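You operate a simulated robot arm through the tools that you are given. There is no shell and no other tool.

You are at the controls of a simulated two-armed robot. One attempt, no reset.

JOB
Pick up the grey bottle with one hand, pass it to the other hand and put it on the narrow table. Set down upright: grey bottle.

Only the result counts: the job must be done as asked and must still hold three seconds after the hand-in. Knocking over, shifting, dropping, spilling or breaking anything else fails it.

ROBOT AND FRAMES
Two 7-joint arms with two-finger parallel grippers on one trunk, on a base that moves. Base frame: it is fixed to the floor where the robot stands at the start and does not move with it; the origin is under the middle of the robot, x ahead of it, y to its left, z up. Units: mm, rad, N and s.
The left shoulder is at the start at [50, 177, 1079], the right one opposite. With the tool pointing down near the work surface each hand reaches from about 220 to 700 mm from the robot's upright axis, wherever it stands, measured 20 degrees to its own side. Places, roughly: grey bottle (7x7x22 cm) [500, 100, 900]; narrow table [2600, 600, 800]. Payload 3.43 kg a hand.
Tool frame (each hand has its own): the origin (TCP) lies between the finger pads and is the grasp point; the fingertips stand 34 mm ahead of it; z points along the fingers, y is the line along which they close. Largest opening 128 mm; finger width 24, thickness 12; the body of the gripper, 48 by 130 mm, starts 96 mm behind the TCP.
Orientation is told as [roll, pitch, yaw] about the base's x, y, z axes, in that order, counted from this pose: with the fingers straight down and closing along the base's y, the tool's x points along the base's -x, its y along +y and its z along -z.

CONTROLS
- The arms move only by the tool play_rows. It takes "left_steps", "right_steps" or both (then of equal length, played together; a hand with none holds still); each is a list of rows, each a list of 3 entries, a list of its own where there are three numbers: the shift along the base's x, y, z in mm, then the turn, a rotation vector about the base's x, y, z in rad, then the closure, from 0 (fully open) to 1 (shut). In form: [[[x, y, z], [ax, ay, az], claw], ...]. A call has 1 to 20 rows; each row is the pose to reach, as a shift and turn from the pose commanded when the call began. Each row takes 0.2 s and may step no farther than 50 mm and 0.15 rad from the row before; otherwise, or with a gripper value out of range, the whole call is refused. A pose out of reach is approached as far as the arm can. The call stops where the force on the tool passes 40 N (or 10 N more than at its start, if that is more) or the arm is blocked; 0.2 s more then pass. The fingers move at their own pace (about 108 mm/s each) and stop on an object; they squeeze with about 28 N. The grip force told is the motor's: it shows also when the fingers shut on nothing. Time passes only in rows, and 0.2 s behind the last, so rows that repeat a pose let the fingers close. The reply holds the time, the measured pose of the TCP, the force on the tool along the base axes, the opening and the grip force, in the units named above and with some noise, with the torque about the TCP (base axes, N m) and any sound that the robot's microphone picked up, and new pictures: "views" is both (left out), scene, wrist or none (wrist: the cameras of the hands that moved).
- Cameras (640 x 400 px; columns grow to the right, rows downward): "scene" is now at [156.6, 17.3, 1240.9]; the picture's right is [0.20, -0.98, 0.00], its down [-0.57, -0.11, -0.81] and it looks along [0.80, 0.16, -0.58] (base axes); focal length 267 px, centre (320, 200). "left" rides on the left gripper at [76, 11, -160] in its tool frame; the picture's right is [-0.15, 0.99, 0.00], its down [-0.88, -0.13, -0.46] and it looks along [-0.45, -0.07, 0.89] (tool axes); focal length 234 px, centre (320, 200). "right" rides on the right gripper at [76, -11, -160] in its tool frame; the picture's right is [0.15, 0.99, 0.00], its down [-0.88, 0.13, -0.46] and it looks along [-0.45, 0.07, 0.89] (tool axes); focal length 234 px, centre (320, 200). There is no depth. A picture from a camera that has moved, and an enlarged one, comes with that camera's place and axes in the base frame and with its lens.
- slide_trunk(by): slides the trunk up (or, below 0, down) by that many mm; the arms and the scene camera ride with it, the base frame stays. It gives what a move gives, with no picture.
- base_move(legs): drives the robot by 1 to 6 legs, each [ahead, turn to the left] in mm and rad, along the robot's own axes; the way and the turn of a leg run together, so that a leg with both is an arc; at most 1500 mm and 3.142 rad a leg. The arms and the cameras ride along, it lands a little off, and it stops where it bumps. It gives what a move gives, and a new picture of the scene camera.
- head_to(pan, tilt): turns the head with the scene camera to pan (to the left, within 1.396 rad either way) and tilt (down, from -0.506 to 1.204), counted from straight ahead of the robot. It gives what a move gives, and a new picture of the scene camera.
- inspect(camera, box): a new picture of the part [left, top, right, bottom] of that camera's present view, enlarged. No time passes.
- finish_job(): hands the job in; it is judged then, once.

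Places have to be worked out from the pictures, the camera data and where the tool is seen. Open the grippers and draw the arms clear of the work before you hand the job in, unless the task says otherwise.

The tools are called after "Call:" as a command line: name --argument value ..., lists and objects as JSON in quotes. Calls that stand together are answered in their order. play_rows: Moves the arms, as the interface text tells. Its arguments: {"type":"object","properties":{"left_steps":{"type":"array","items":{"type":"array"}},"right_steps":{"type":"array","items":{"type":"array"}},"views":{"type":"string","enum":["both","scene","wrist","none"]}},"required":[]} The other tools are called the same way: slide_trunk (by) moves the trunk up or down; base_move (legs) drives the base; head_to (pan, tilt) turns the head that bears the scene camera; inspect (camera, box) takes an enlarged picture of a part of a camera's view; finish_job () hands the job in.

At the start:

```text
time: 0.0
left_position: [400.0, 184.7, 1090.8]
left_tool_rot: [-0.002, 0.0, 0.002]
left_wrist_force: [-0.9, -0.2, 0.1]
left_moment: [0.02, 0.03, 0.01]
left_finger_gap: 127.9
left_gripper_force: 0.1
right_position: [412.4, -153.3, 1023.0]
right_tool_rot: [-0.002, -0.002, 0.001]
right_wrist_force: [-0.2, -0.9, -0.3]
right_moment: [0.01, 0.03, -0.02]
right_finger_gap: 128.0
right_gripper_force: 0.0
trunk travel left (down, up): [-250.0, 151.0]
robot x, y, heading: [-1.2, 0.5, 0.003]
head pan, tilt (commanded): [0.197, 0.623]
```

scene: 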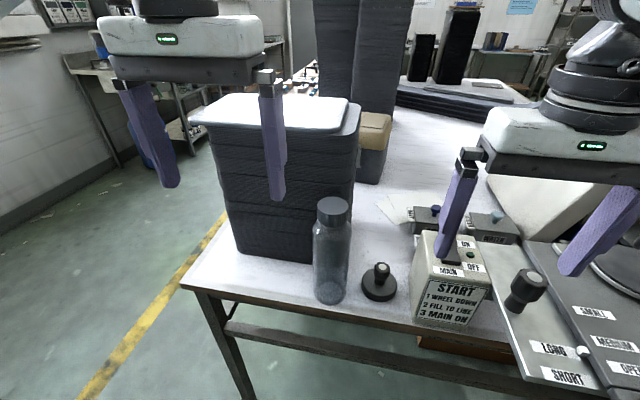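
right: 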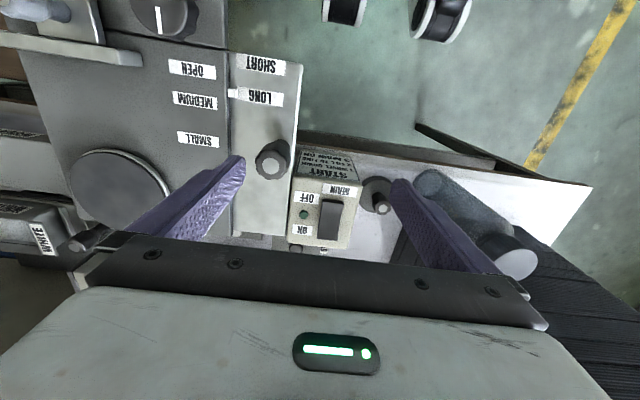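
left: 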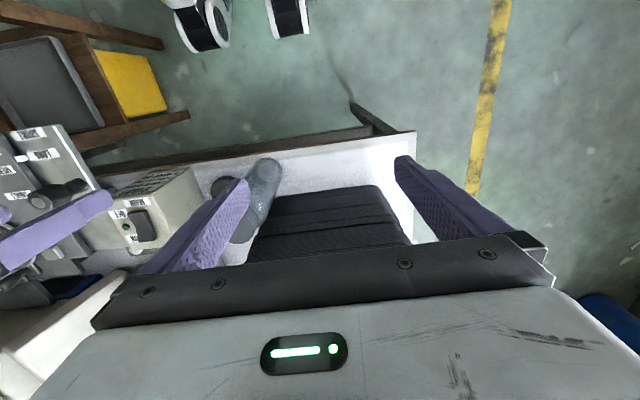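

I'll begin by looking closer at the bottle and its surroundings, then swing the head to find the narrow table. From the first picture I put the bottle at about [475, 62], standing on a table top near z=790, with the tub stack behind it at x≈547.

Call:
inspect --camera "scene" --box '[220, 160, 460, 320]'

Call:
inspect --camera "left" --box '[160, 120, 440, 295]'

Call:
head_to --pan 0.2 --tilt 0.1

```text
2.50 times, centred on (340, 240) of scene
camera zoom: at [156.6, 17.3, 1240.9], right [0.2, -0.98, 0.0], down [-0.57, -0.11, -0.81], along [0.8, 0.16, -0.58], focal length 667 px, centre (270, 100)
```

zoom: 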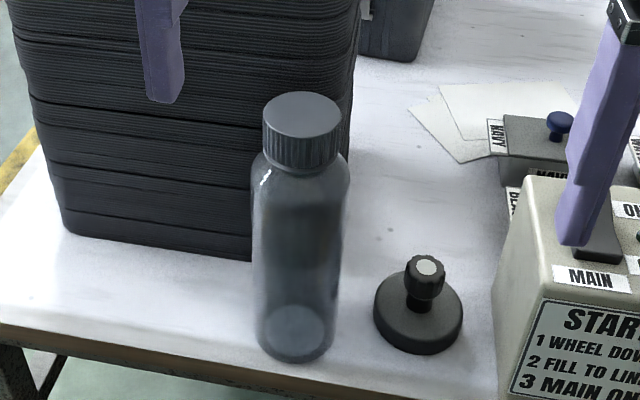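

```text
2.29 times, centred on (300, 208) of left
camera zoom: at [323.4, 196.1, 1250.6], right [0.14, 0.99, 0.0], down [0.88, -0.13, 0.46], along [0.45, -0.07, -0.89], focal length 535 px, centre (366, 183)
```

zoom: 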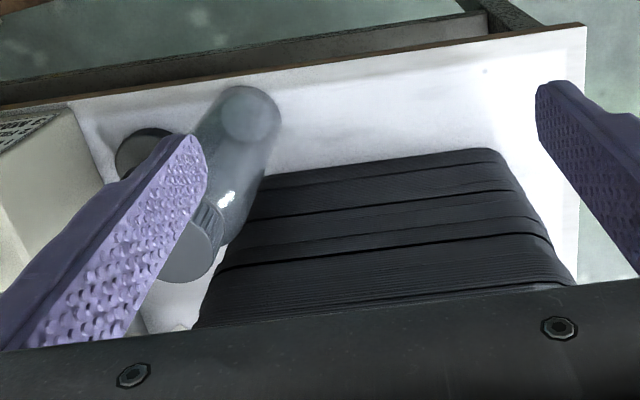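

```text
time: 0.9
left_position: [398.7, 184.3, 1090.7]
left_tool_rot: [-0.001, 0.0, 0.0]
left_wrist_force: [0.7, 0.6, 0.5]
left_moment: [-0.02, -0.01, 0.02]
left_finger_gap: 128.0
left_gripper_force: 0.1
right_position: [412.9, -154.2, 1024.2]
right_tool_rot: [-0.001, -0.002, 0.001]
right_wrist_force: [-0.1, 0.1, -0.4]
right_moment: [-0.03, 0.0, 0.0]
right_finger_gap: 127.9
right_gripper_force: 0.0
trunk travel left (down, up): [-250.0, 151.0]
robot x, y, heading: [3.9, 1.1, 0.001]
head pan, tilt (commanded): [0.201, 0.099]
camera scene: at [160.8, 18.5, 1288.9], right [0.2, -0.98, 0.0], down [-0.1, -0.02, -0.99], along [0.97, 0.2, -0.1], focal length 267 px, centre (320, 200)
```

scene: 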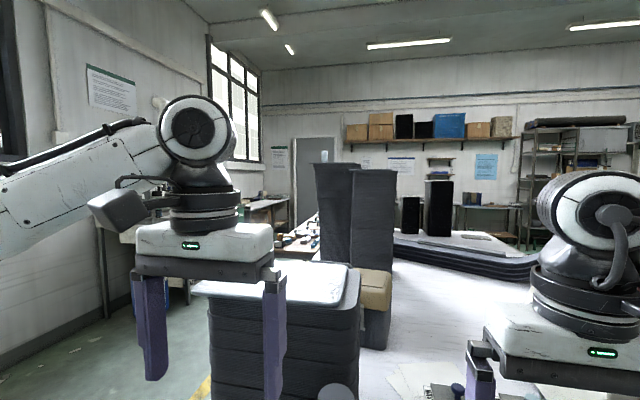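

The bottle sits at about [474, 63] with its base near z=787. The narrow table should project near column 311, row 224 in this view, so I enlarge that area and pan left to learn the floor plan.

Call:
inspect --camera "scene" --box '[220, 160, 400, 280]'

Call:
head_to --pan 0.9 --tilt 0.4

```text
3.33 times, centred on (310, 220) of scene
camera zoom: at [160.8, 18.5, 1288.9], right [0.2, -0.98, 0.0], down [-0.1, -0.02, -0.99], along [0.97, 0.2, -0.1], focal length 889 px, centre (353, 133)
```

zoom: 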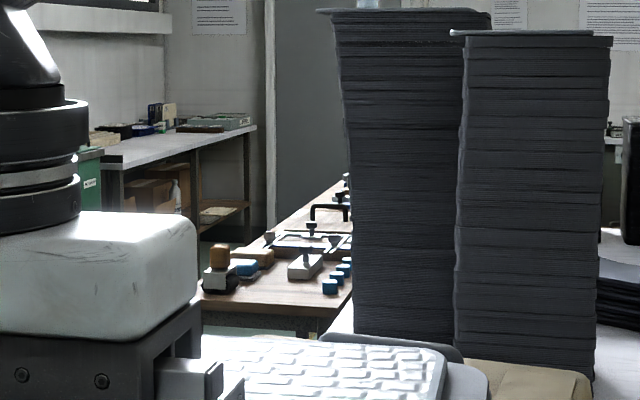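

```text
time: 2.0
left_position: [400.2, 186.1, 1090.8]
left_tool_rot: [-0.002, 0.0, 0.002]
left_wrist_force: [0.8, 0.6, -0.2]
left_moment: [0.01, 0.02, 0.0]
left_finger_gap: 128.1
left_gripper_force: 0.1
right_position: [412.7, -154.6, 1024.1]
right_tool_rot: [0.0, 0.0, 0.0]
right_wrist_force: [-0.2, 0.2, 0.3]
right_moment: [0.01, 0.03, -0.01]
right_finger_gap: 127.8
right_gripper_force: 0.0
trunk travel left (down, up): [-250.0, 151.0]
robot x, y, heading: [0.8, 2.6, 0.001]
head pan, tilt (commanded): [0.901, 0.4]
camera scene: at [128.2, 72.6, 1261.1], right [0.78, -0.62, 0.0], down [-0.24, -0.3, -0.92], along [0.57, 0.72, -0.39], focal length 267 px, centre (320, 200)
```

scene: 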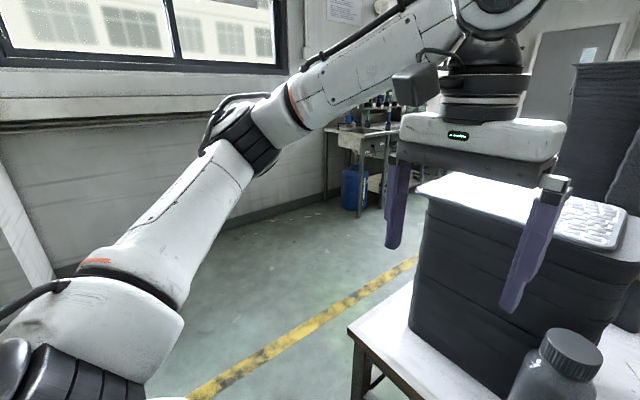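

The narrow table looks like the wooden-topped bench with blocks on it, running along x with its near-left corner around [1760, 660]; I'll study it after the pick. I turn the head back to the bottle and bring the left hand over it, about 50 mm above the cap. The plan is for the left hand to take the cap from above and the right hand to then take the body from the side.

Call:
head_to --pan 0.15 --tilt 0.6

Call:
play_rows --left_steps '[[[18, -30, 0], [0, 0, 0], 0], [[37, -61, 0], [0, 0, 0], 0], [[55, -92, 0], [0, 0, 0], 0], [[74, -122, 0], [0, 0, 0], 0], [[74, -122, 0], [0, 0, 0], 0]]' --views "both"

```text
time: 3.1
left_position: [399.7, 186.1, 1090.2]
left_tool_rot: [-0.003, 0.0, 0.002]
left_wrist_force: [0.5, -0.3, -0.6]
left_moment: [0.0, 0.02, 0.0]
left_finger_gap: 127.9
left_gripper_force: 0.0
right_position: [411.8, -152.5, 1023.2]
right_tool_rot: [-0.002, -0.001, -0.001]
right_wrist_force: [-0.8, 0.5, 0.7]
right_moment: [-0.02, 0.05, 0.05]
right_finger_gap: 128.1
right_gripper_force: 0.1
trunk travel left (down, up): [-250.0, 151.0]
robot x, y, heading: [-1.6, 1.6, -0.002]
head pan, tilt (commanded): [0.15, 0.6]
camera scene: at [158.0, 13.4, 1242.8], right [0.15, -0.99, 0.0], down [-0.56, -0.08, -0.83], along [0.82, 0.12, -0.56], focal length 267 px, centre (320, 200)
```

scene: 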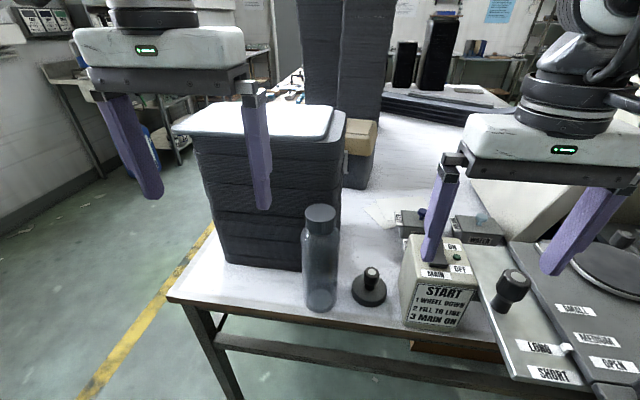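

```text
time: 4.3
left_position: [475.1, 61.1, 1089.9]
left_tool_rot: [-0.002, 0.0, 0.002]
left_wrist_force: [-0.2, 0.1, 0.7]
left_moment: [-0.02, 0.02, 0.0]
left_finger_gap: 128.1
left_gripper_force: 0.1
right_position: [411.9, -153.5, 1023.6]
right_tool_rot: [-0.001, -0.003, 0.0]
right_wrist_force: [0.9, 0.0, 0.2]
right_moment: [0.01, -0.03, 0.01]
right_finger_gap: 127.8
right_gripper_force: 0.0
trunk travel left (down, up): [-250.0, 151.0]
robot x, y, heading: [-0.2, 2.4, 0.0]
head pan, tilt (commanded): [0.15, 0.6]
camera scene: at [157.9, 13.5, 1242.8], right [0.15, -0.99, 0.0], down [-0.56, -0.08, -0.83], along [0.82, 0.12, -0.56], focal length 267 px, centre (320, 200)
camera left: at [398.2, 71.4, 1249.4], right [0.14, 0.99, 0.0], down [0.88, -0.13, 0.46], along [0.45, -0.07, -0.89], focal length 234 px, centre (320, 200)
```

scene: 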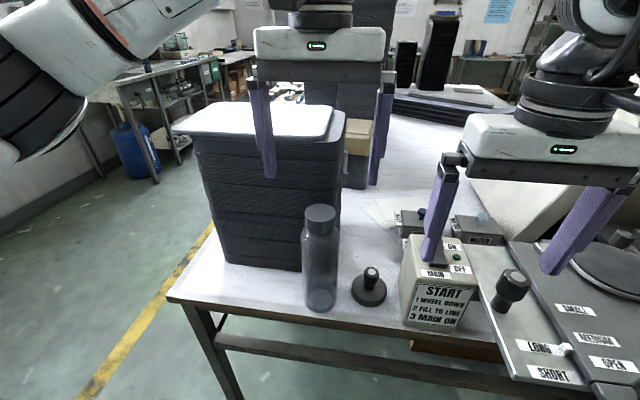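
left: 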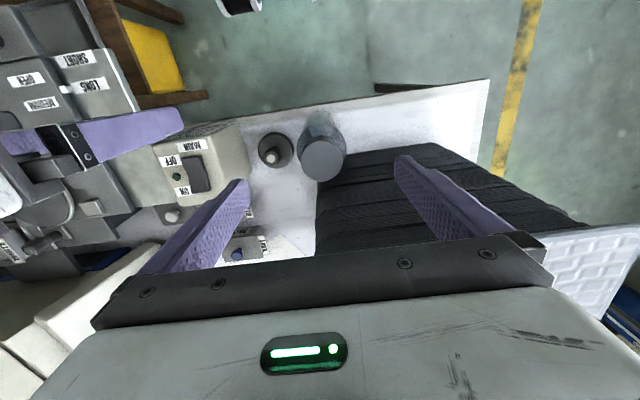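

The left camera now puts the cap at about [474, 62.5] and the TCP is at [475, 61], so they line up. I enlarge both views to pin down the cap centre and the height of the shoulder.

Call:
inspect --camera "left" --box '[240, 80, 400, 180]'

Call:
inspect --camera "scene" --box '[260, 190, 420, 320]'

```text
4.00 times, centred on (320, 130) of left
camera zoom: at [398.2, 71.4, 1249.4], right [0.14, 0.99, 0.0], down [0.88, -0.13, 0.46], along [0.45, -0.07, -0.89], focal length 937 px, centre (320, 480)
```

zoom: 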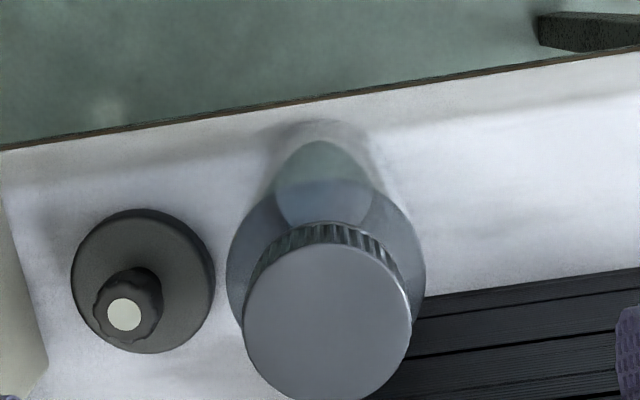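

```text
3.08 times, centred on (340, 255) of scene
camera zoom: at [157.9, 13.5, 1242.8], right [0.15, -0.99, 0.0], down [-0.56, -0.08, -0.83], along [0.82, 0.12, -0.56], focal length 821 px, centre (258, 31)
```

zoom: 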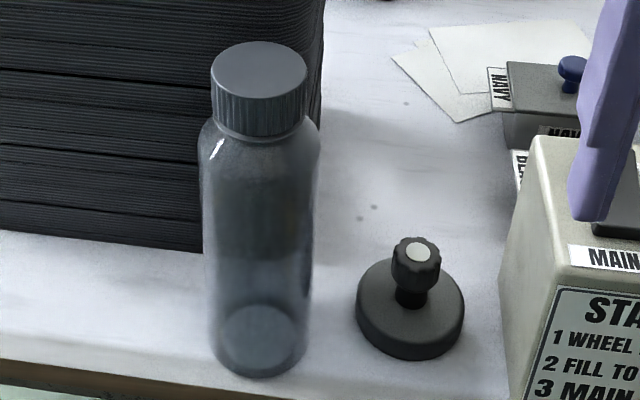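

The cap centre works out at [474, 61] and the full-width body ends near z≈948, with the bottle top near 1004. I lower the left hand straight down to TCP z≈938, open, so the pads take the upper body and the palm stays clear of the cap.

Call:
play_rows --left_steps '[[[0, 0, -30], [0, 0, 0], 0], [[0, 0, -60], [0, 0, 0], 0], [[0, 0, -90], [0, 0, 0], 0], [[0, 0, -115], [0, 0, 0], 0], [[0, 0, -135], [0, 0, 0], 0], [[0, 0, -152], [0, 0, 0], 0], [[0, 0, -152], [0, 0, 0], 0]]' --views "both"

```text
time: 5.9
left_position: [473.4, 63.4, 938.0]
left_tool_rot: [-0.003, -0.002, 0.001]
left_wrist_force: [0.1, 0.3, 0.3]
left_moment: [0.0, 0.0, 0.02]
left_finger_gap: 128.0
left_gripper_force: 0.0
right_position: [413.5, -153.2, 1023.8]
right_tool_rot: [-0.002, -0.003, -0.001]
right_wrist_force: [0.3, 0.2, -0.3]
right_moment: [0.03, -0.01, -0.05]
right_finger_gap: 128.0
right_gripper_force: 0.0
trunk travel left (down, up): [-250.0, 151.0]
robot x, y, heading: [1.3, -1.9, -0.0]
head pan, tilt (commanded): [0.15, 0.6]
camera scene: at [158.0, 13.3, 1242.8], right [0.15, -0.99, 0.0], down [-0.56, -0.08, -0.83], along [0.82, 0.12, -0.56], focal length 267 px, centre (320, 200)
camera left: at [398.0, 73.6, 1097.9], right [0.14, 0.99, 0.0], down [0.88, -0.13, 0.46], along [0.45, -0.07, -0.89], focal length 234 px, centre (320, 200)
```

scene: 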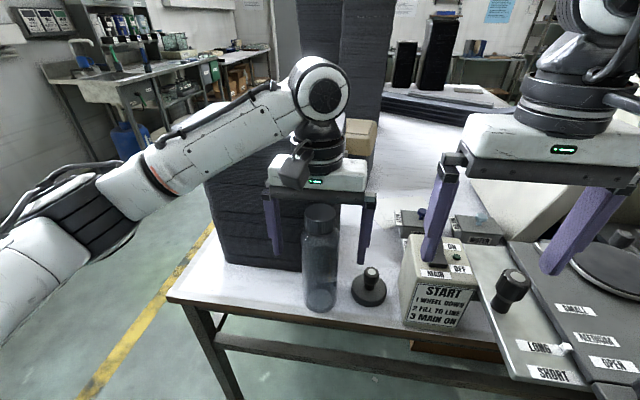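
left: 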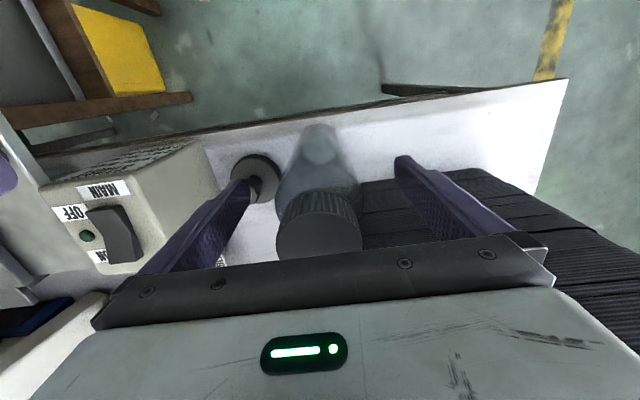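

The fingers straddle the bottle evenly and there's no contact force. I close the left gripper.

Call:
play_rows --left_steps '[[[0, 0, 0], [0, 0, 0], 0.3], [[0, 0, 0], [0, 0, 0], 0.45], [[0, 0, 0], [0, 0, 0], 1], [[0, 0, 0], [0, 0, 0], 1], [[0, 0, 0], [0, 0, 0], 1]]' --views "both"

```text
time: 7.1
left_position: [474.2, 63.1, 938.3]
left_tool_rot: [-0.001, 0.0, 0.001]
left_wrist_force: [0.5, -0.3, -0.6]
left_moment: [-0.05, 0.0, -0.02]
left_finger_gap: 64.7
left_gripper_force: 27.6
right_position: [411.8, -153.7, 1024.1]
right_tool_rot: [0.0, -0.001, -0.002]
right_wrist_force: [-0.3, 0.3, 1.4]
right_moment: [0.0, 0.02, -0.03]
right_finger_gap: 127.9
right_gripper_force: 0.0
trunk travel left (down, up): [-250.0, 151.0]
robot x, y, heading: [-0.1, -3.5, -0.001]
head pan, tilt (commanded): [0.15, 0.6]
camera scene: at [158.0, 13.3, 1242.8], right [0.15, -0.99, 0.0], down [-0.56, -0.08, -0.83], along [0.82, 0.12, -0.56], focal length 267 px, centre (320, 200)
camera left: at [398.0, 73.5, 1098.1], right [0.14, 0.99, 0.0], down [0.88, -0.13, 0.46], along [0.45, -0.07, -0.89], focal length 234 px, centre (320, 200)
```

scene: 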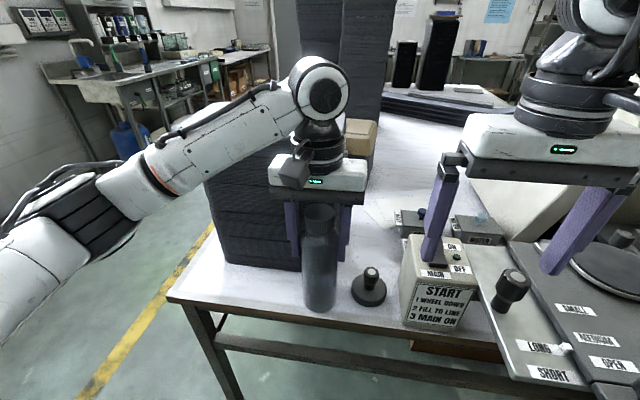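
left: 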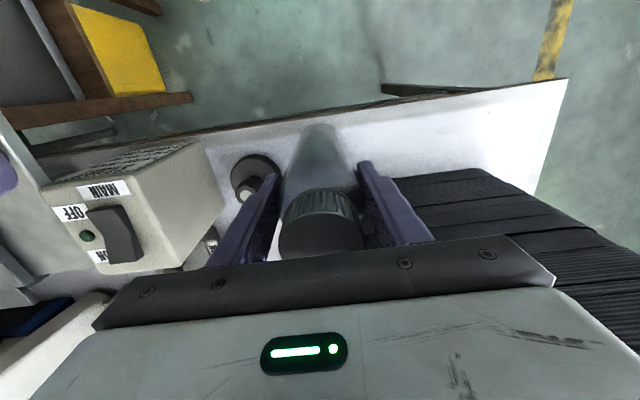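

The grip holds at a 64.7 mm gap and 27.6 N. I lift slowly by 30 mm to check the load, raising the right hand too so it clears the machine when I back away.

Call:
play_rows --left_steps '[[[0, 0, 5], [0, 0, 0], 1], [[0, 0, 12], [0, 0, 0], 1], [[0, 0, 20], [0, 0, 0], 1], [[0, 0, 30], [0, 0, 0], 1], [[0, 0, 30], [0, 0, 0], 1]]' --right_steps '[[[0, 0, 10], [0, 0, 0], 0], [[0, 0, 25], [0, 0, 0], 0], [[0, 0, 40], [0, 0, 0], 0], [[0, 0, 60], [0, 0, 0], 0], [[0, 0, 60], [0, 0, 0], 0]]' --views "both"

```text
time: 8.3
left_position: [473.7, 62.2, 969.4]
left_tool_rot: [0.001, 0.001, 0.002]
left_wrist_force: [0.4, 0.3, -1.4]
left_moment: [0.0, 0.0, -0.01]
left_finger_gap: 64.7
left_gripper_force: 28.0
right_position: [412.1, -152.4, 1084.1]
right_tool_rot: [-0.001, 0.001, 0.0]
right_wrist_force: [0.6, -0.8, -0.6]
right_moment: [-0.02, 0.0, -0.01]
right_finger_gap: 128.0
right_gripper_force: 0.0
trunk travel left (down, up): [-250.0, 151.0]
robot x, y, heading: [-1.5, 1.6, 0.001]
head pan, tilt (commanded): [0.15, 0.6]
camera scene: at [158.1, 13.3, 1242.8], right [0.15, -0.99, 0.0], down [-0.56, -0.08, -0.82], along [0.82, 0.12, -0.57], focal length 267 px, centre (320, 200)
camera right: at [336.8, -163.9, 1242.3], right [-0.15, 0.99, 0.0], down [0.88, 0.13, 0.46], along [0.45, 0.07, -0.89], focal length 234 px, centre (320, 200)
camera left: at [397.0, 73.5, 1128.8], right [0.14, 0.99, 0.0], down [0.88, -0.13, 0.46], along [0.45, -0.07, -0.89], focal length 234 px, centre (320, 200)
```

scene: 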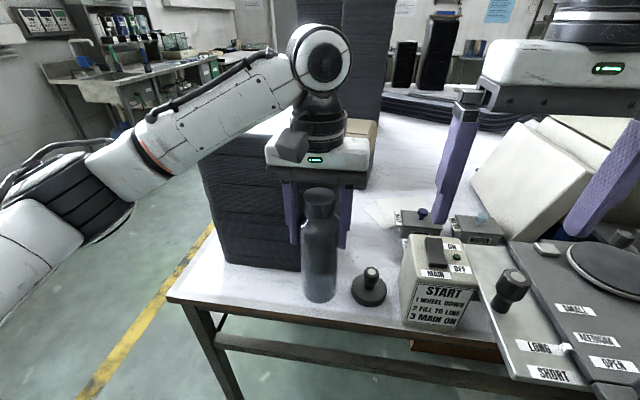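
right: 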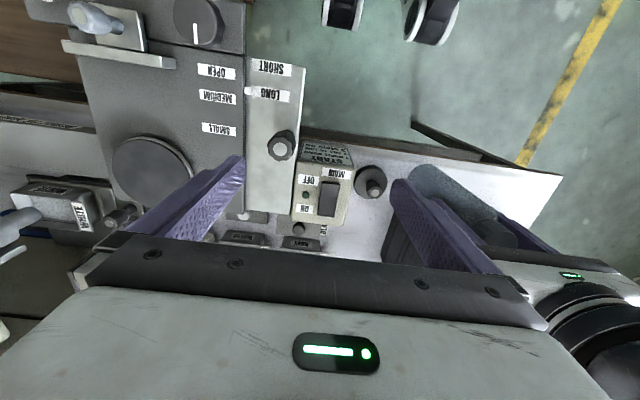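
left: 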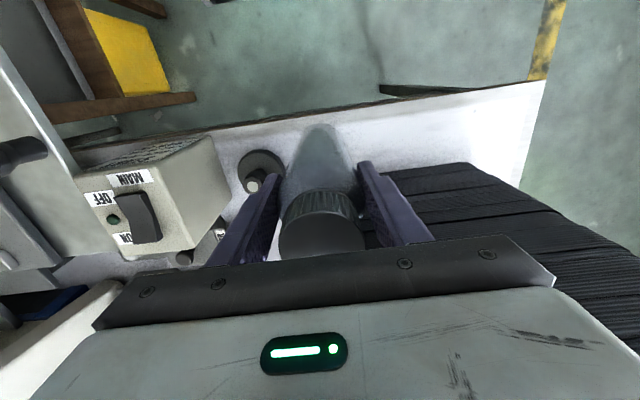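

The bottle is light, about 1.4 N, and it's clear of the table. I lift another 120 mm in gentle steps.

Call:
play_rows --left_steps '[[[0, 0, 15], [0, 0, 0], 1], [[0, 0, 35], [0, 0, 0], 1], [[0, 0, 55], [0, 0, 0], 1], [[0, 0, 75], [0, 0, 0], 1], [[0, 0, 95], [0, 0, 0], 1], [[0, 0, 112], [0, 0, 0], 1], [[0, 0, 120], [0, 0, 0], 1], [[0, 0, 120], [0, 0, 0], 1]]' --views "scene"

Call:
head_to --pan 1.35 --tilt 0.6

Call:
head_to --pan -1.0 --tilt 0.8

```text
time: 10.1
left_position: [472.2, 64.1, 1088.9]
left_tool_rot: [0.001, -0.001, 0.001]
left_wrist_force: [1.0, 0.1, 0.2]
left_moment: [-0.01, 0.01, 0.02]
left_finger_gap: 64.7
left_gripper_force: 28.3
right_position: [412.7, -153.3, 1083.4]
right_tool_rot: [0.0, -0.002, 0.0]
right_wrist_force: [0.5, 0.0, -0.1]
right_moment: [0.02, 0.0, 0.01]
right_finger_gap: 128.1
right_gripper_force: 0.1
trunk travel left (down, up): [-250.0, 151.0]
robot x, y, heading: [-4.3, 0.8, 0.003]
head pan, tilt (commanded): [0.15, 0.6]
camera scene: at [158.1, 13.3, 1242.8], right [0.15, -0.99, 0.0], down [-0.56, -0.08, -0.83], along [0.82, 0.12, -0.56], focal length 267 px, centre (320, 200)
```

scene: 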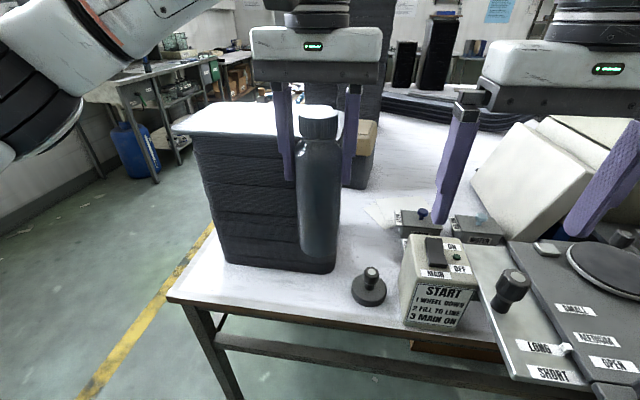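

```text
time: 11.5
left_position: [472.7, 64.8, 1088.7]
left_tool_rot: [-0.001, 0.0, 0.001]
left_wrist_force: [0.5, -0.7, -0.1]
left_moment: [-0.04, 0.0, 0.0]
left_finger_gap: 64.5
left_gripper_force: 28.3
right_position: [412.8, -154.0, 1083.6]
right_tool_rot: [-0.002, -0.002, 0.0]
right_wrist_force: [1.1, -0.1, -0.1]
right_moment: [-0.04, -0.03, 0.02]
right_finger_gap: 128.3
right_gripper_force: 0.1
trunk travel left (down, up): [-250.0, 151.0]
robot x, y, heading: [0.5, -0.0, -0.006]
head pan, tilt (commanded): [1.349, 0.6]
camera scene: at [90.2, 86.3, 1242.8], right [0.98, -0.22, 0.0], down [-0.12, -0.55, -0.83], along [0.18, 0.8, -0.56], focal length 267 px, centre (320, 200)
```

scene: 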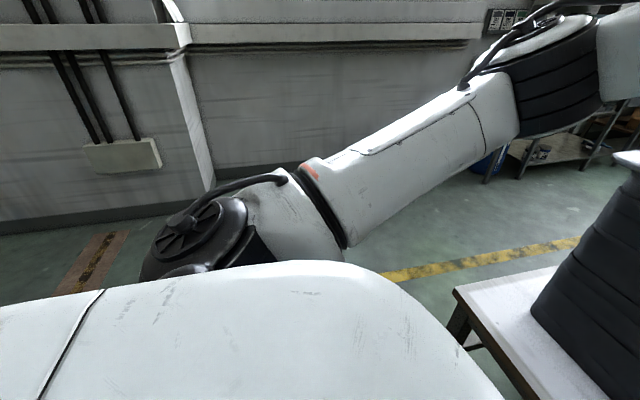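

```text
time: 13.7
left_position: [472.6, 63.2, 1089.1]
left_tool_rot: [0.0, -0.001, 0.002]
left_wrist_force: [-0.4, 0.3, 0.0]
left_moment: [0.0, 0.01, -0.01]
left_finger_gap: 64.6
left_gripper_force: 27.7
right_position: [413.2, -152.2, 1082.5]
right_tool_rot: [0.001, -0.002, -0.001]
right_wrist_force: [0.7, 0.6, -0.6]
right_moment: [-0.01, -0.01, 0.05]
right_finger_gap: 128.2
right_gripper_force: 0.0
trunk travel left (down, up): [-250.0, 151.0]
robot x, y, heading: [-1.0, 0.3, 0.005]
head pan, tilt (commanded): [-1.0, 0.799]
camera scene: at [114.3, -67.7, 1226.0], right [-0.84, -0.54, 0.0], down [-0.39, 0.6, -0.7], along [0.38, -0.59, -0.72], focal length 267 px, centre (320, 200)
```

scene: 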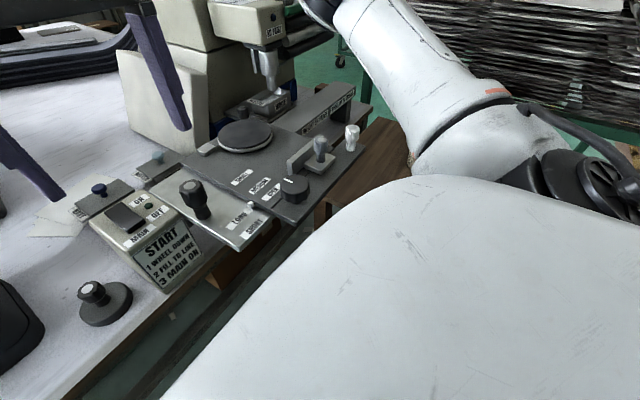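

The bottle is up and the floor on the left out to the wall (y≈2000) looks clear. Before backing away from the table I check the right-rear side.

Call:
head_to --pan -1.39 --tilt 0.35

Call:
head_to --pan 1.39 --tilt 0.3

```text
time: 14.6
left_position: [472.6, 63.5, 1090.1]
left_tool_rot: [-0.002, -0.002, 0.002]
left_wrist_force: [0.7, 0.4, -0.6]
left_moment: [0.0, 0.02, 0.0]
left_finger_gap: 64.8
left_gripper_force: 28.3
right_position: [412.3, -153.5, 1083.8]
right_tool_rot: [0.0, -0.001, -0.003]
right_wrist_force: [0.4, -0.8, 0.6]
right_moment: [0.0, 0.03, 0.0]
right_finger_gap: 127.8
right_gripper_force: 0.2
trunk travel left (down, up): [-250.0, 151.0]
robot x, y, heading: [0.4, -0.2, -0.004]
head pan, tilt (commanded): [-1.389, 0.351]
camera scene: at [87.5, -91.5, 1265.5], right [-0.98, -0.18, 0.0], down [-0.06, 0.34, -0.94], along [0.17, -0.92, -0.34], focal length 267 px, centre (320, 200)
```

scene: 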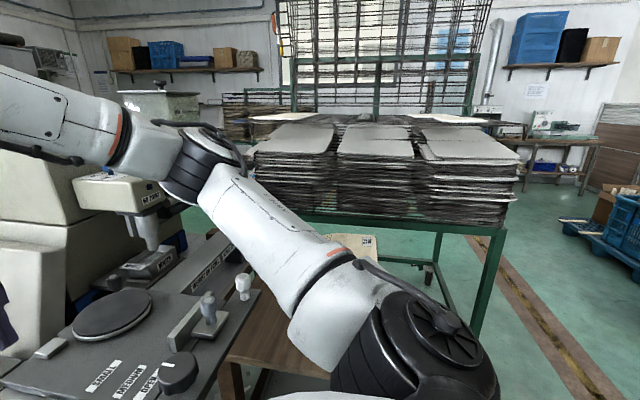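

```text
time: 17.0
left_position: [472.4, 64.0, 1089.3]
left_tool_rot: [-0.001, -0.001, 0.003]
left_wrist_force: [-0.5, -0.7, -0.8]
left_moment: [0.0, 0.03, 0.01]
left_finger_gap: 64.8
left_gripper_force: 28.1
right_position: [411.8, -153.5, 1082.2]
right_tool_rot: [-0.001, -0.001, 0.0]
right_wrist_force: [0.0, -0.7, 0.2]
right_moment: [0.02, 0.0, -0.02]
right_finger_gap: 127.8
right_gripper_force: 0.1
trunk travel left (down, up): [-250.0, 151.0]
robot x, y, heading: [2.1, 2.3, 0.001]
head pan, tilt (commanded): [1.389, 0.3]
camera scene: at [87.6, 91.9, 1270.3], right [0.98, -0.18, 0.0], down [-0.05, -0.29, -0.96], along [0.17, 0.94, -0.3], focal length 267 px, centre (320, 200)
```

scene: 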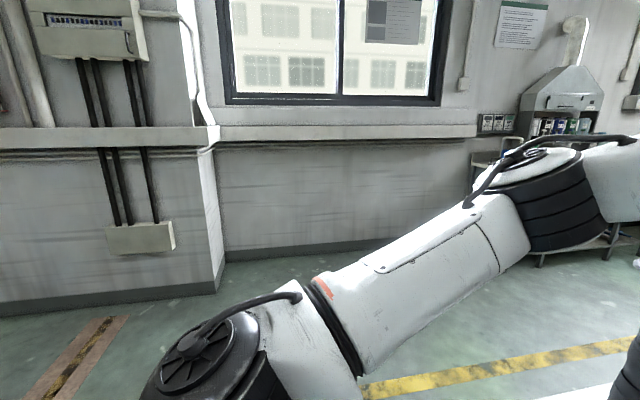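

Behind on both sides looks clear, so I point the head forward and back straight away from the table by 450 mm to get free space for the handover.

Call:
head_to --pan 0.0 --tilt 0.6

Call:
base_move --legs '[[-450, 0]]'

```text
time: 18.6
left_position: [472.4, 64.0, 1089.0]
left_tool_rot: [-0.001, -0.001, 0.001]
left_wrist_force: [-0.2, -0.3, -0.8]
left_moment: [0.01, 0.01, 0.02]
left_finger_gap: 64.9
left_gripper_force: 28.6
right_position: [412.4, -153.1, 1082.7]
right_tool_rot: [-0.002, -0.001, -0.001]
right_wrist_force: [0.4, 0.5, -0.8]
right_moment: [-0.01, -0.01, -0.01]
right_finger_gap: 127.9
right_gripper_force: 0.0
trunk travel left (down, up): [-250.0, 151.0]
robot x, y, heading: [0.9, -2.4, -0.001]
head pan, tilt (commanded): [0.0, 0.6]
camera scene: at [159.1, 0.2, 1242.8], right [0.0, -1.0, 0.0], down [-0.56, 0.0, -0.83], along [0.83, 0.0, -0.56], focal length 267 px, centre (320, 200)
```

scene: 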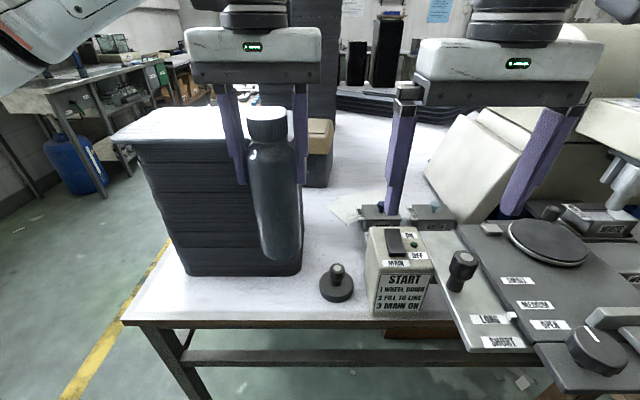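

```text
time: 21.3
left_position: [23.9, 64.8, 1089.7]
left_tool_rot: [-0.002, 0.0, 0.008]
left_wrist_force: [-0.6, 0.2, -1.3]
left_moment: [-0.01, -0.02, -0.01]
left_finger_gap: 64.5
left_gripper_force: 28.7
right_position: [-37.4, -152.5, 1084.7]
right_tool_rot: [0.001, -0.002, 0.007]
right_wrist_force: [0.1, 0.2, -0.1]
right_moment: [-0.01, 0.03, 0.05]
right_finger_gap: 127.8
right_gripper_force: 0.1
trunk travel left (down, up): [-250.0, 151.0]
robot x, y, heading: [-448.9, -3.8, 0.004]
head pan, tilt (commanded): [0.0, 0.6]
camera scene: at [-290.5, -0.2, 1242.9], right [0.0, -1.0, 0.0], down [-0.56, 0.0, -0.83], along [0.83, 0.0, -0.56], focal length 267 px, centre (320, 200)
```

scene: 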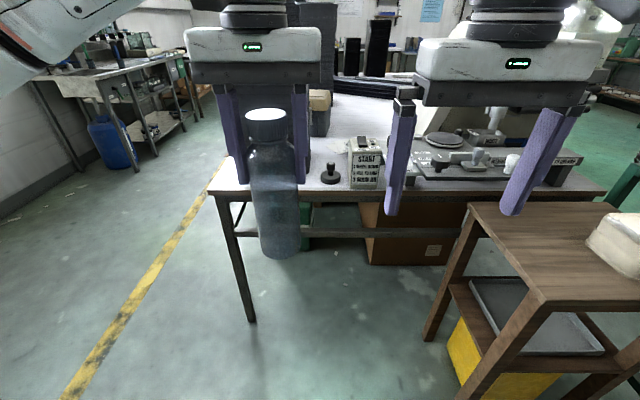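

The wooden stool on the right starts around y≈-466, so I'd rather do the handover in the open aisle to the left. I turn left 90° on the spot first and check the picture.

Call:
base_move --legs '[[0, 1.571]]'

```text
time: 25.5
left_position: [-509.5, 471.7, 1089.9]
left_tool_rot: [-0.002, 0.001, 1.568]
left_wrist_force: [0.4, 0.2, -1.1]
left_moment: [0.0, 0.03, 0.0]
left_finger_gap: 64.8
left_gripper_force: 28.0
right_position: [-293.0, 410.3, 1084.0]
right_tool_rot: [0.001, -0.003, 1.565]
right_wrist_force: [0.4, 0.3, -0.2]
right_moment: [0.01, 0.03, 0.0]
right_finger_gap: 128.1
right_gripper_force: 0.1
trunk travel left (down, up): [-250.0, 151.0]
robot x, y, heading: [-451.4, 2.6, 1.564]
head pan, tilt (commanded): [0.0, 0.6]
camera scene: at [-447.8, 157.6, 1242.8], right [1.0, -0.01, 0.0], down [0.0, -0.56, -0.83], along [0.0, 0.82, -0.56], focal length 267 px, centre (320, 200)
```

scene: 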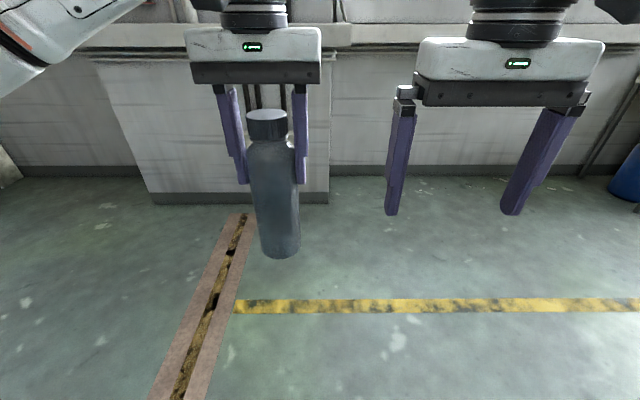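

There's open floor here and the bottle hangs straight, so I'll do the handover at this spot. In this heading robot-left is base -x and robot-forward is base +y. I first move the right hand 120 mm to the robot's right and turn it -90° about the vertical, so that its fingers will close along robot-forward.

Call:
play_rows --right_steps '[[[12, 0, 0], [0, 0, -0.143], 0], [[24, 0, 0], [0, 0, -0.286], 0], [[36, 0, 0], [0, 0, -0.428], 0], [[48, 0, 0], [0, 0, -0.571], 0], [[60, 0, 0], [0, 0, -0.714], 0], [[72, 0, 0], [0, 0, -0.857], 0], [[84, 0, 0], [0, 0, -1.0], 0], [[96, 0, 0], [0, 0, -1.142], 0], [[108, 0, 0], [0, 0, -1.285], 0], [[120, 0, 0], [0, 0, -1.428], 0], [[120, 0, 0], [0, 0, -1.571], 0], [[120, 0, 0], [0, 0, -1.571], 0]]' --views "both"

```text
time: 28.1
left_position: [-510.3, 471.5, 1090.5]
left_tool_rot: [0.0, 0.0, 1.567]
left_wrist_force: [0.4, -0.1, -0.9]
left_moment: [-0.01, 0.0, -0.02]
left_finger_gap: 64.6
left_gripper_force: 27.1
right_position: [-174.1, 411.8, 1083.9]
right_tool_rot: [0.001, -0.001, -0.008]
right_wrist_force: [0.1, 0.5, 0.0]
right_moment: [0.02, 0.01, 0.01]
right_finger_gap: 128.0
right_gripper_force: 0.0
trunk travel left (down, up): [-250.0, 151.0]
robot x, y, heading: [-450.2, -4.6, 1.568]
head pan, tilt (commanded): [0.0, 0.6]
camera scene: at [-447.6, 157.5, 1242.8], right [1.0, -0.01, 0.0], down [0.0, -0.56, -0.83], along [0.0, 0.83, -0.56], focal length 267 px, centre (320, 200)
camera right: at [-249.3, 401.3, 1242.2], right [-0.14, 0.99, 0.0], down [0.88, 0.12, 0.46], along [0.45, 0.06, -0.89], focal length 234 px, centre (320, 200)
```

scene: 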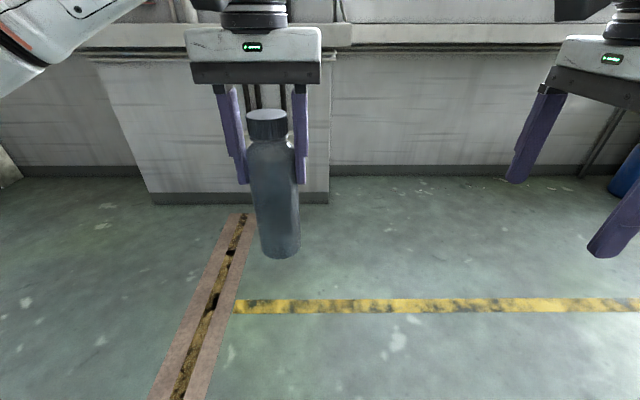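
right: 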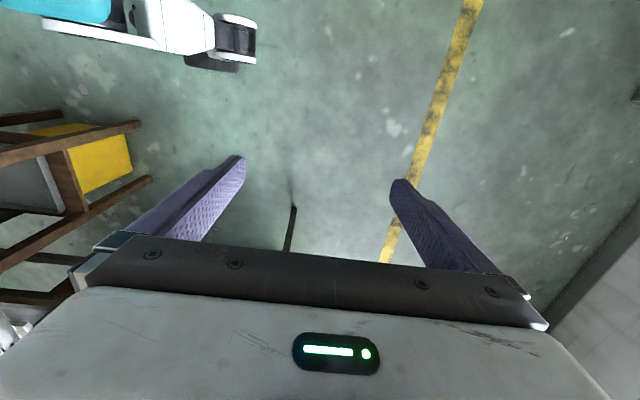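

The yaw turn went cleanly. Next I tip the right hand about robot-forward (+y) by 1.309 rad, so it points robot-left and 15° down with its camera on top, and shift it to y≈472, z≈1058.

Call:
play_rows --right_steps '[[[-8, 7, -3], [0, 0.145, 0], 0], [[-16, 13, -6], [0, 0.291, 0], 0], [[-24, 20, -9], [0, 0.436, 0], 0], [[-32, 27, -12], [0, 0.582, 0], 0], [[-40, 33, -14], [0, 0.727, 0], 0], [[-48, 40, -17], [0, 0.873, 0], 0], [[-56, 47, -20], [0, 1.018, 0], 0], [[-64, 53, -23], [0, 1.164, 0], 0], [[-72, 60, -26], [0, 1.309, 0], 0], [[-72, 60, -26], [0, 1.309, 0], 0]]' --views "both"

```text
time: 30.3
left_position: [-510.4, 472.1, 1090.0]
left_tool_rot: [0.002, -0.001, 1.568]
left_wrist_force: [-0.2, -0.4, -0.5]
left_moment: [0.02, 0.0, 0.0]
left_finger_gap: 64.4
left_gripper_force: 28.6
right_position: [-243.7, 470.1, 1056.9]
right_tool_rot: [-0.022, 1.311, -0.023]
right_wrist_force: [-0.7, -0.8, -0.7]
right_moment: [0.0, 0.0, -0.03]
right_finger_gap: 127.8
right_gripper_force: 0.0
trunk travel left (down, up): [-250.0, 151.0]
robot x, y, heading: [-451.2, -1.0, 1.565]
head pan, tilt (commanded): [0.0, 0.6]
camera scene: at [-447.7, 157.5, 1242.8], right [1.0, -0.01, 0.0], down [0.0, -0.56, -0.83], along [0.0, 0.83, -0.56], focal length 267 px, centre (320, 200)
camera right: at [-109.5, 459.9, 1170.6], right [-0.04, 0.99, 0.14], down [0.67, 0.12, -0.73], along [-0.74, 0.06, -0.67], focal length 234 px, centre (320, 200)
```

scene: 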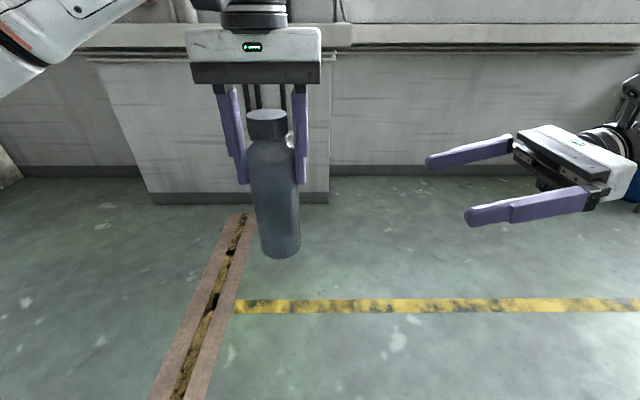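
right: 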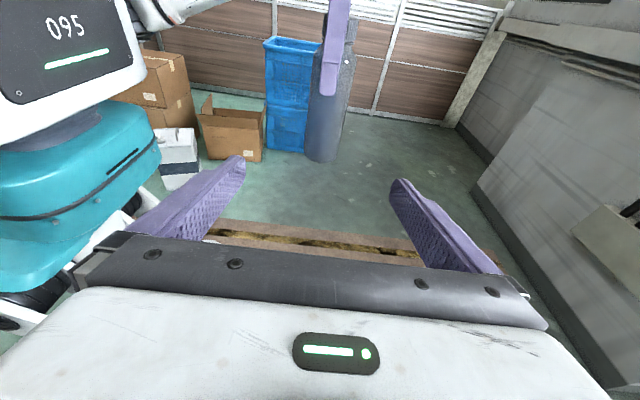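

The right hand now points at the bottle with its camera on top. I enlarge its view to see how well the bottle is centred between the fingers.

Call:
inspect --camera "right" --box '[240, 0, 420, 200]'

Call:
inspect --camera "scene" --box '[180, 20, 340, 280]'

```text
2.00 times, centred on (330, 100) of right
camera zoom: at [-109.5, 459.9, 1170.6], right [-0.04, 0.99, 0.14], down [0.67, 0.12, -0.73], along [-0.74, 0.06, -0.67], focal length 468 px, centre (300, 400)
```

zoom: 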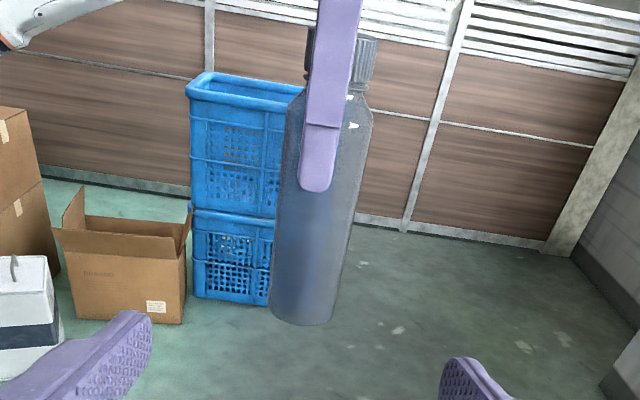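

```text
1.54 times, centred on (260, 150) of scene
camera zoom: at [-447.7, 157.5, 1242.8], right [1.0, -0.01, 0.0], down [0.0, -0.56, -0.83], along [0.0, 0.83, -0.56], focal length 410 px, centre (412, 277)
```

zoom: 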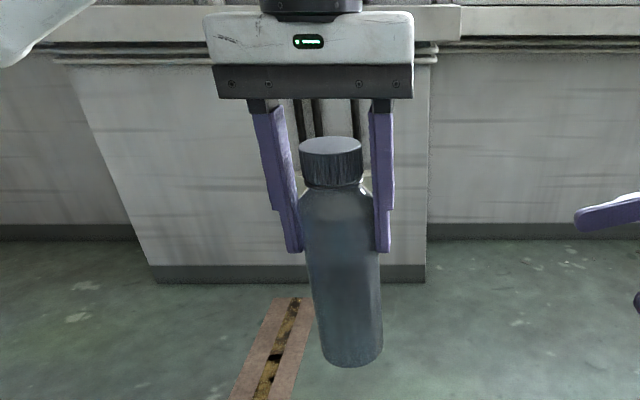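

The lower body seems to sit slightly farther forward (y≈480) than the left TCP (472), perhaps from a small tilt. I enlarge further to measure the bottle edges.

Call:
inspect --camera "right" --box '[280, 0, 376, 60]'

Call:
inspect --camera "right" --box '[280, 50, 376, 110]'

Call:
inspect --camera "right" --box '[280, 105, 376, 165]'

```text
6.67 times, centred on (328, 30) of right
camera zoom: at [-109.5, 459.9, 1170.6], right [-0.04, 0.99, 0.14], down [0.67, 0.12, -0.73], along [-0.74, 0.06, -0.67], focal length 1561 px, centre (267, 1333)
```

zoom: 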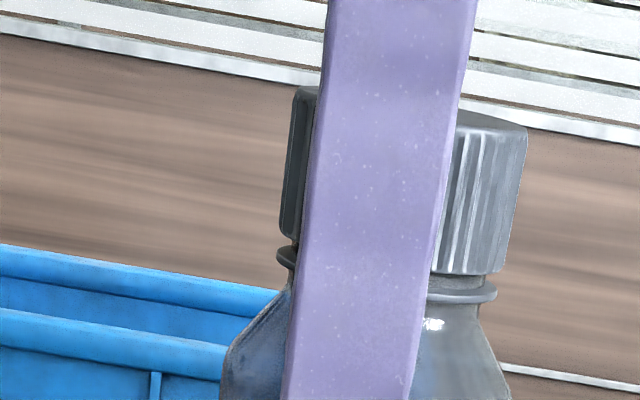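

```text
6.67 times, centred on (328, 80) of right
camera zoom: at [-109.5, 459.9, 1170.6], right [-0.04, 0.99, 0.14], down [0.67, 0.12, -0.73], along [-0.74, 0.06, -0.67], focal length 1561 px, centre (267, 1000)
```

zoom: 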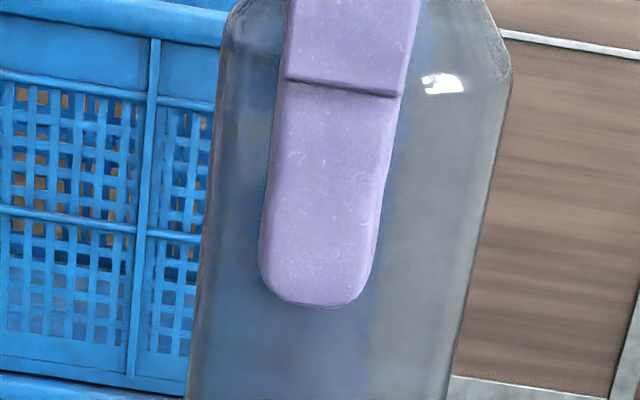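

```text
6.67 times, centred on (328, 135) of right
camera zoom: at [-109.5, 459.9, 1170.6], right [-0.04, 0.99, 0.14], down [0.67, 0.12, -0.73], along [-0.74, 0.06, -0.67], focal length 1561 px, centre (267, 633)
```

zoom: 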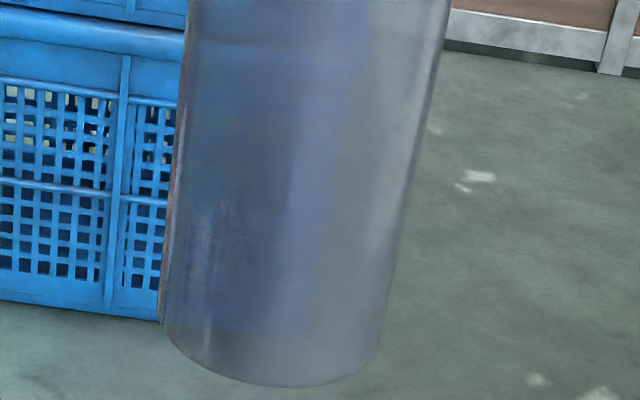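

The bottle hangs vertical, but its axis is at y≈478 (about 6 mm ahead of the left finger centre), x≈-510, with its base near z≈931. I bring the right hand to a pre-grasp point on its approach line, 100 mm short of the final TCP [-510, 478, 1012].

Call:
play_rows --right_steps '[[[-40, 3, -5], [0, 0, 0], 0], [[-80, 6, -10], [0, 0, 0], 0], [[-120, 8, -14], [0, 0, 0], 0], [[-150, 8, -17], [0, 0, 0], 0], [[-170, 8, -19], [0, 0, 0], 0], [[-170, 8, -19], [0, 0, 0], 0]]' --views "both"

```text
time: 31.7
left_position: [-509.8, 471.1, 1089.6]
left_tool_rot: [0.0, -0.001, 1.568]
left_wrist_force: [0.1, -0.6, -0.9]
left_moment: [-0.05, -0.01, 0.01]
left_finger_gap: 64.7
left_gripper_force: 28.2
right_position: [-413.8, 478.8, 1037.5]
right_tool_rot: [-0.023, 1.306, -0.022]
right_wrist_force: [0.2, -0.8, 0.7]
right_moment: [-0.04, -0.01, 0.0]
right_finger_gap: 127.9
right_gripper_force: 0.0
trunk travel left (down, up): [-250.0, 151.0]
robot x, y, heading: [-451.2, 2.3, 1.57]
head pan, tilt (commanded): [0.0, 0.6]
camera scene: at [-447.6, 157.5, 1242.8], right [1.0, -0.01, 0.0], down [0.0, -0.56, -0.83], along [0.0, 0.83, -0.56], focal length 267 px, centre (320, 200)
camera right: at [-280.1, 468.2, 1151.9], right [-0.04, 0.99, 0.14], down [0.67, 0.13, -0.73], along [-0.74, 0.06, -0.67], focal length 234 px, centre (320, 200)
```

scene: 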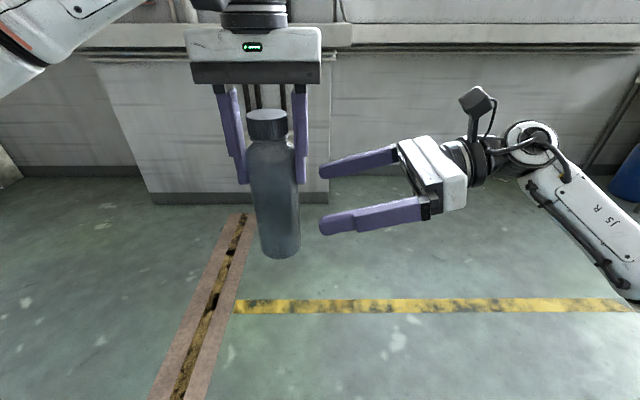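
right: 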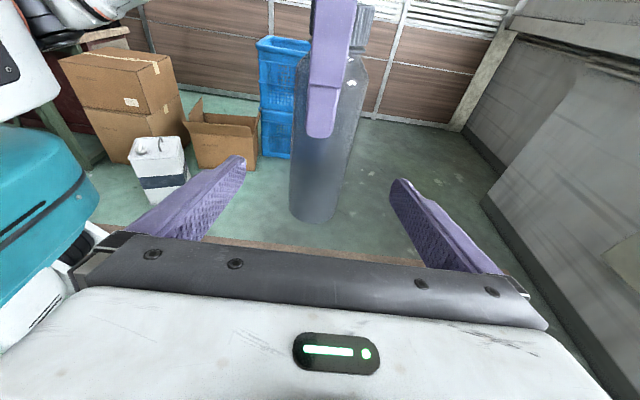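

Well aligned so far. I take one more precise reading of the bottle's centre at grip height before closing in.

Call:
inspect --camera "right" --box '[224, 110, 416, 230]'

```text
3.33 times, centred on (320, 170) of right
camera zoom: at [-280.1, 468.2, 1151.9], right [-0.04, 0.99, 0.14], down [0.67, 0.13, -0.73], along [-0.74, 0.06, -0.67], focal length 781 px, centre (320, 300)
```

zoom: 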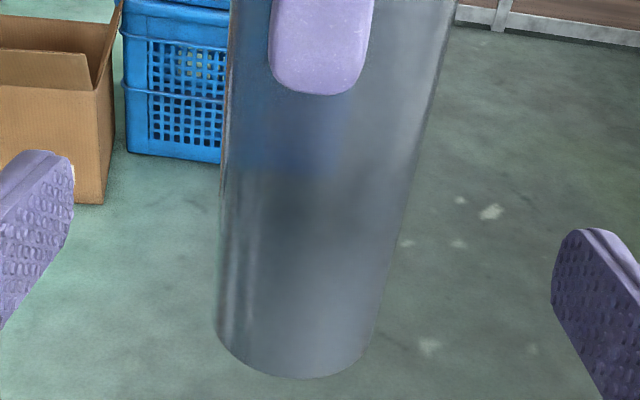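

The bottle axis reads y≈479 against the TCP's 478.8, so I move straight in along the approach line to [-510, 479, 1012].

Call:
play_rows --right_steps '[[[-24, 0, -6], [0, 0, 0], 0], [[-48, 0, -13], [0, 0, 0], 0], [[-72, 0, -19], [0, 0, 0], 0], [[-96, 0, -25], [0, 0, 0], 0], [[-96, 0, -25], [0, 0, 0], 0]]' --views "both"

```text
time: 32.9
left_position: [-511.0, 472.0, 1090.8]
left_tool_rot: [0.001, 0.0, 1.569]
left_wrist_force: [0.8, -0.6, -0.7]
left_moment: [-0.01, -0.02, 0.04]
left_finger_gap: 64.5
left_gripper_force: 28.0
right_position: [-511.7, 478.3, 1012.9]
right_tool_rot: [-0.024, 1.305, -0.023]
right_wrist_force: [0.5, 0.2, 0.7]
right_moment: [0.01, 0.03, -0.03]
right_finger_gap: 128.1
right_gripper_force: 0.0
trunk travel left (down, up): [-250.0, 151.0]
robot x, y, heading: [-448.8, -0.6, 1.568]
head pan, tilt (commanded): [0.0, 0.6]
camera scene: at [-447.6, 157.5, 1242.8], right [1.0, -0.01, 0.0], down [0.0, -0.56, -0.83], along [0.0, 0.83, -0.56], focal length 267 px, centre (320, 200)
camera right: at [-377.2, 468.5, 1127.1], right [-0.04, 0.99, 0.14], down [0.67, 0.13, -0.73], along [-0.74, 0.06, -0.67], focal length 234 px, centre (320, 200)
```

scene: 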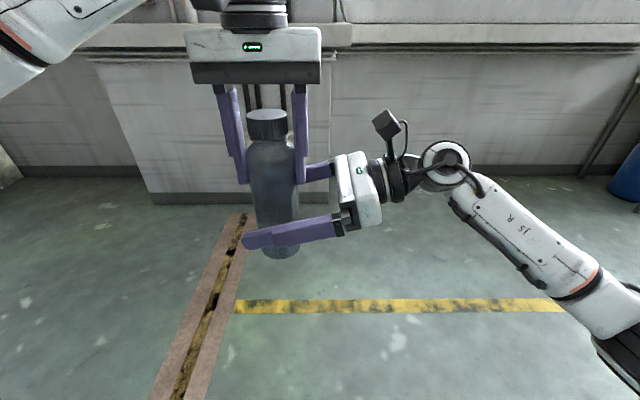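
right: 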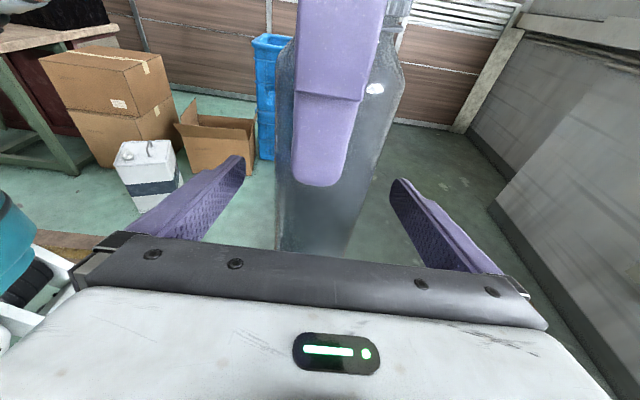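

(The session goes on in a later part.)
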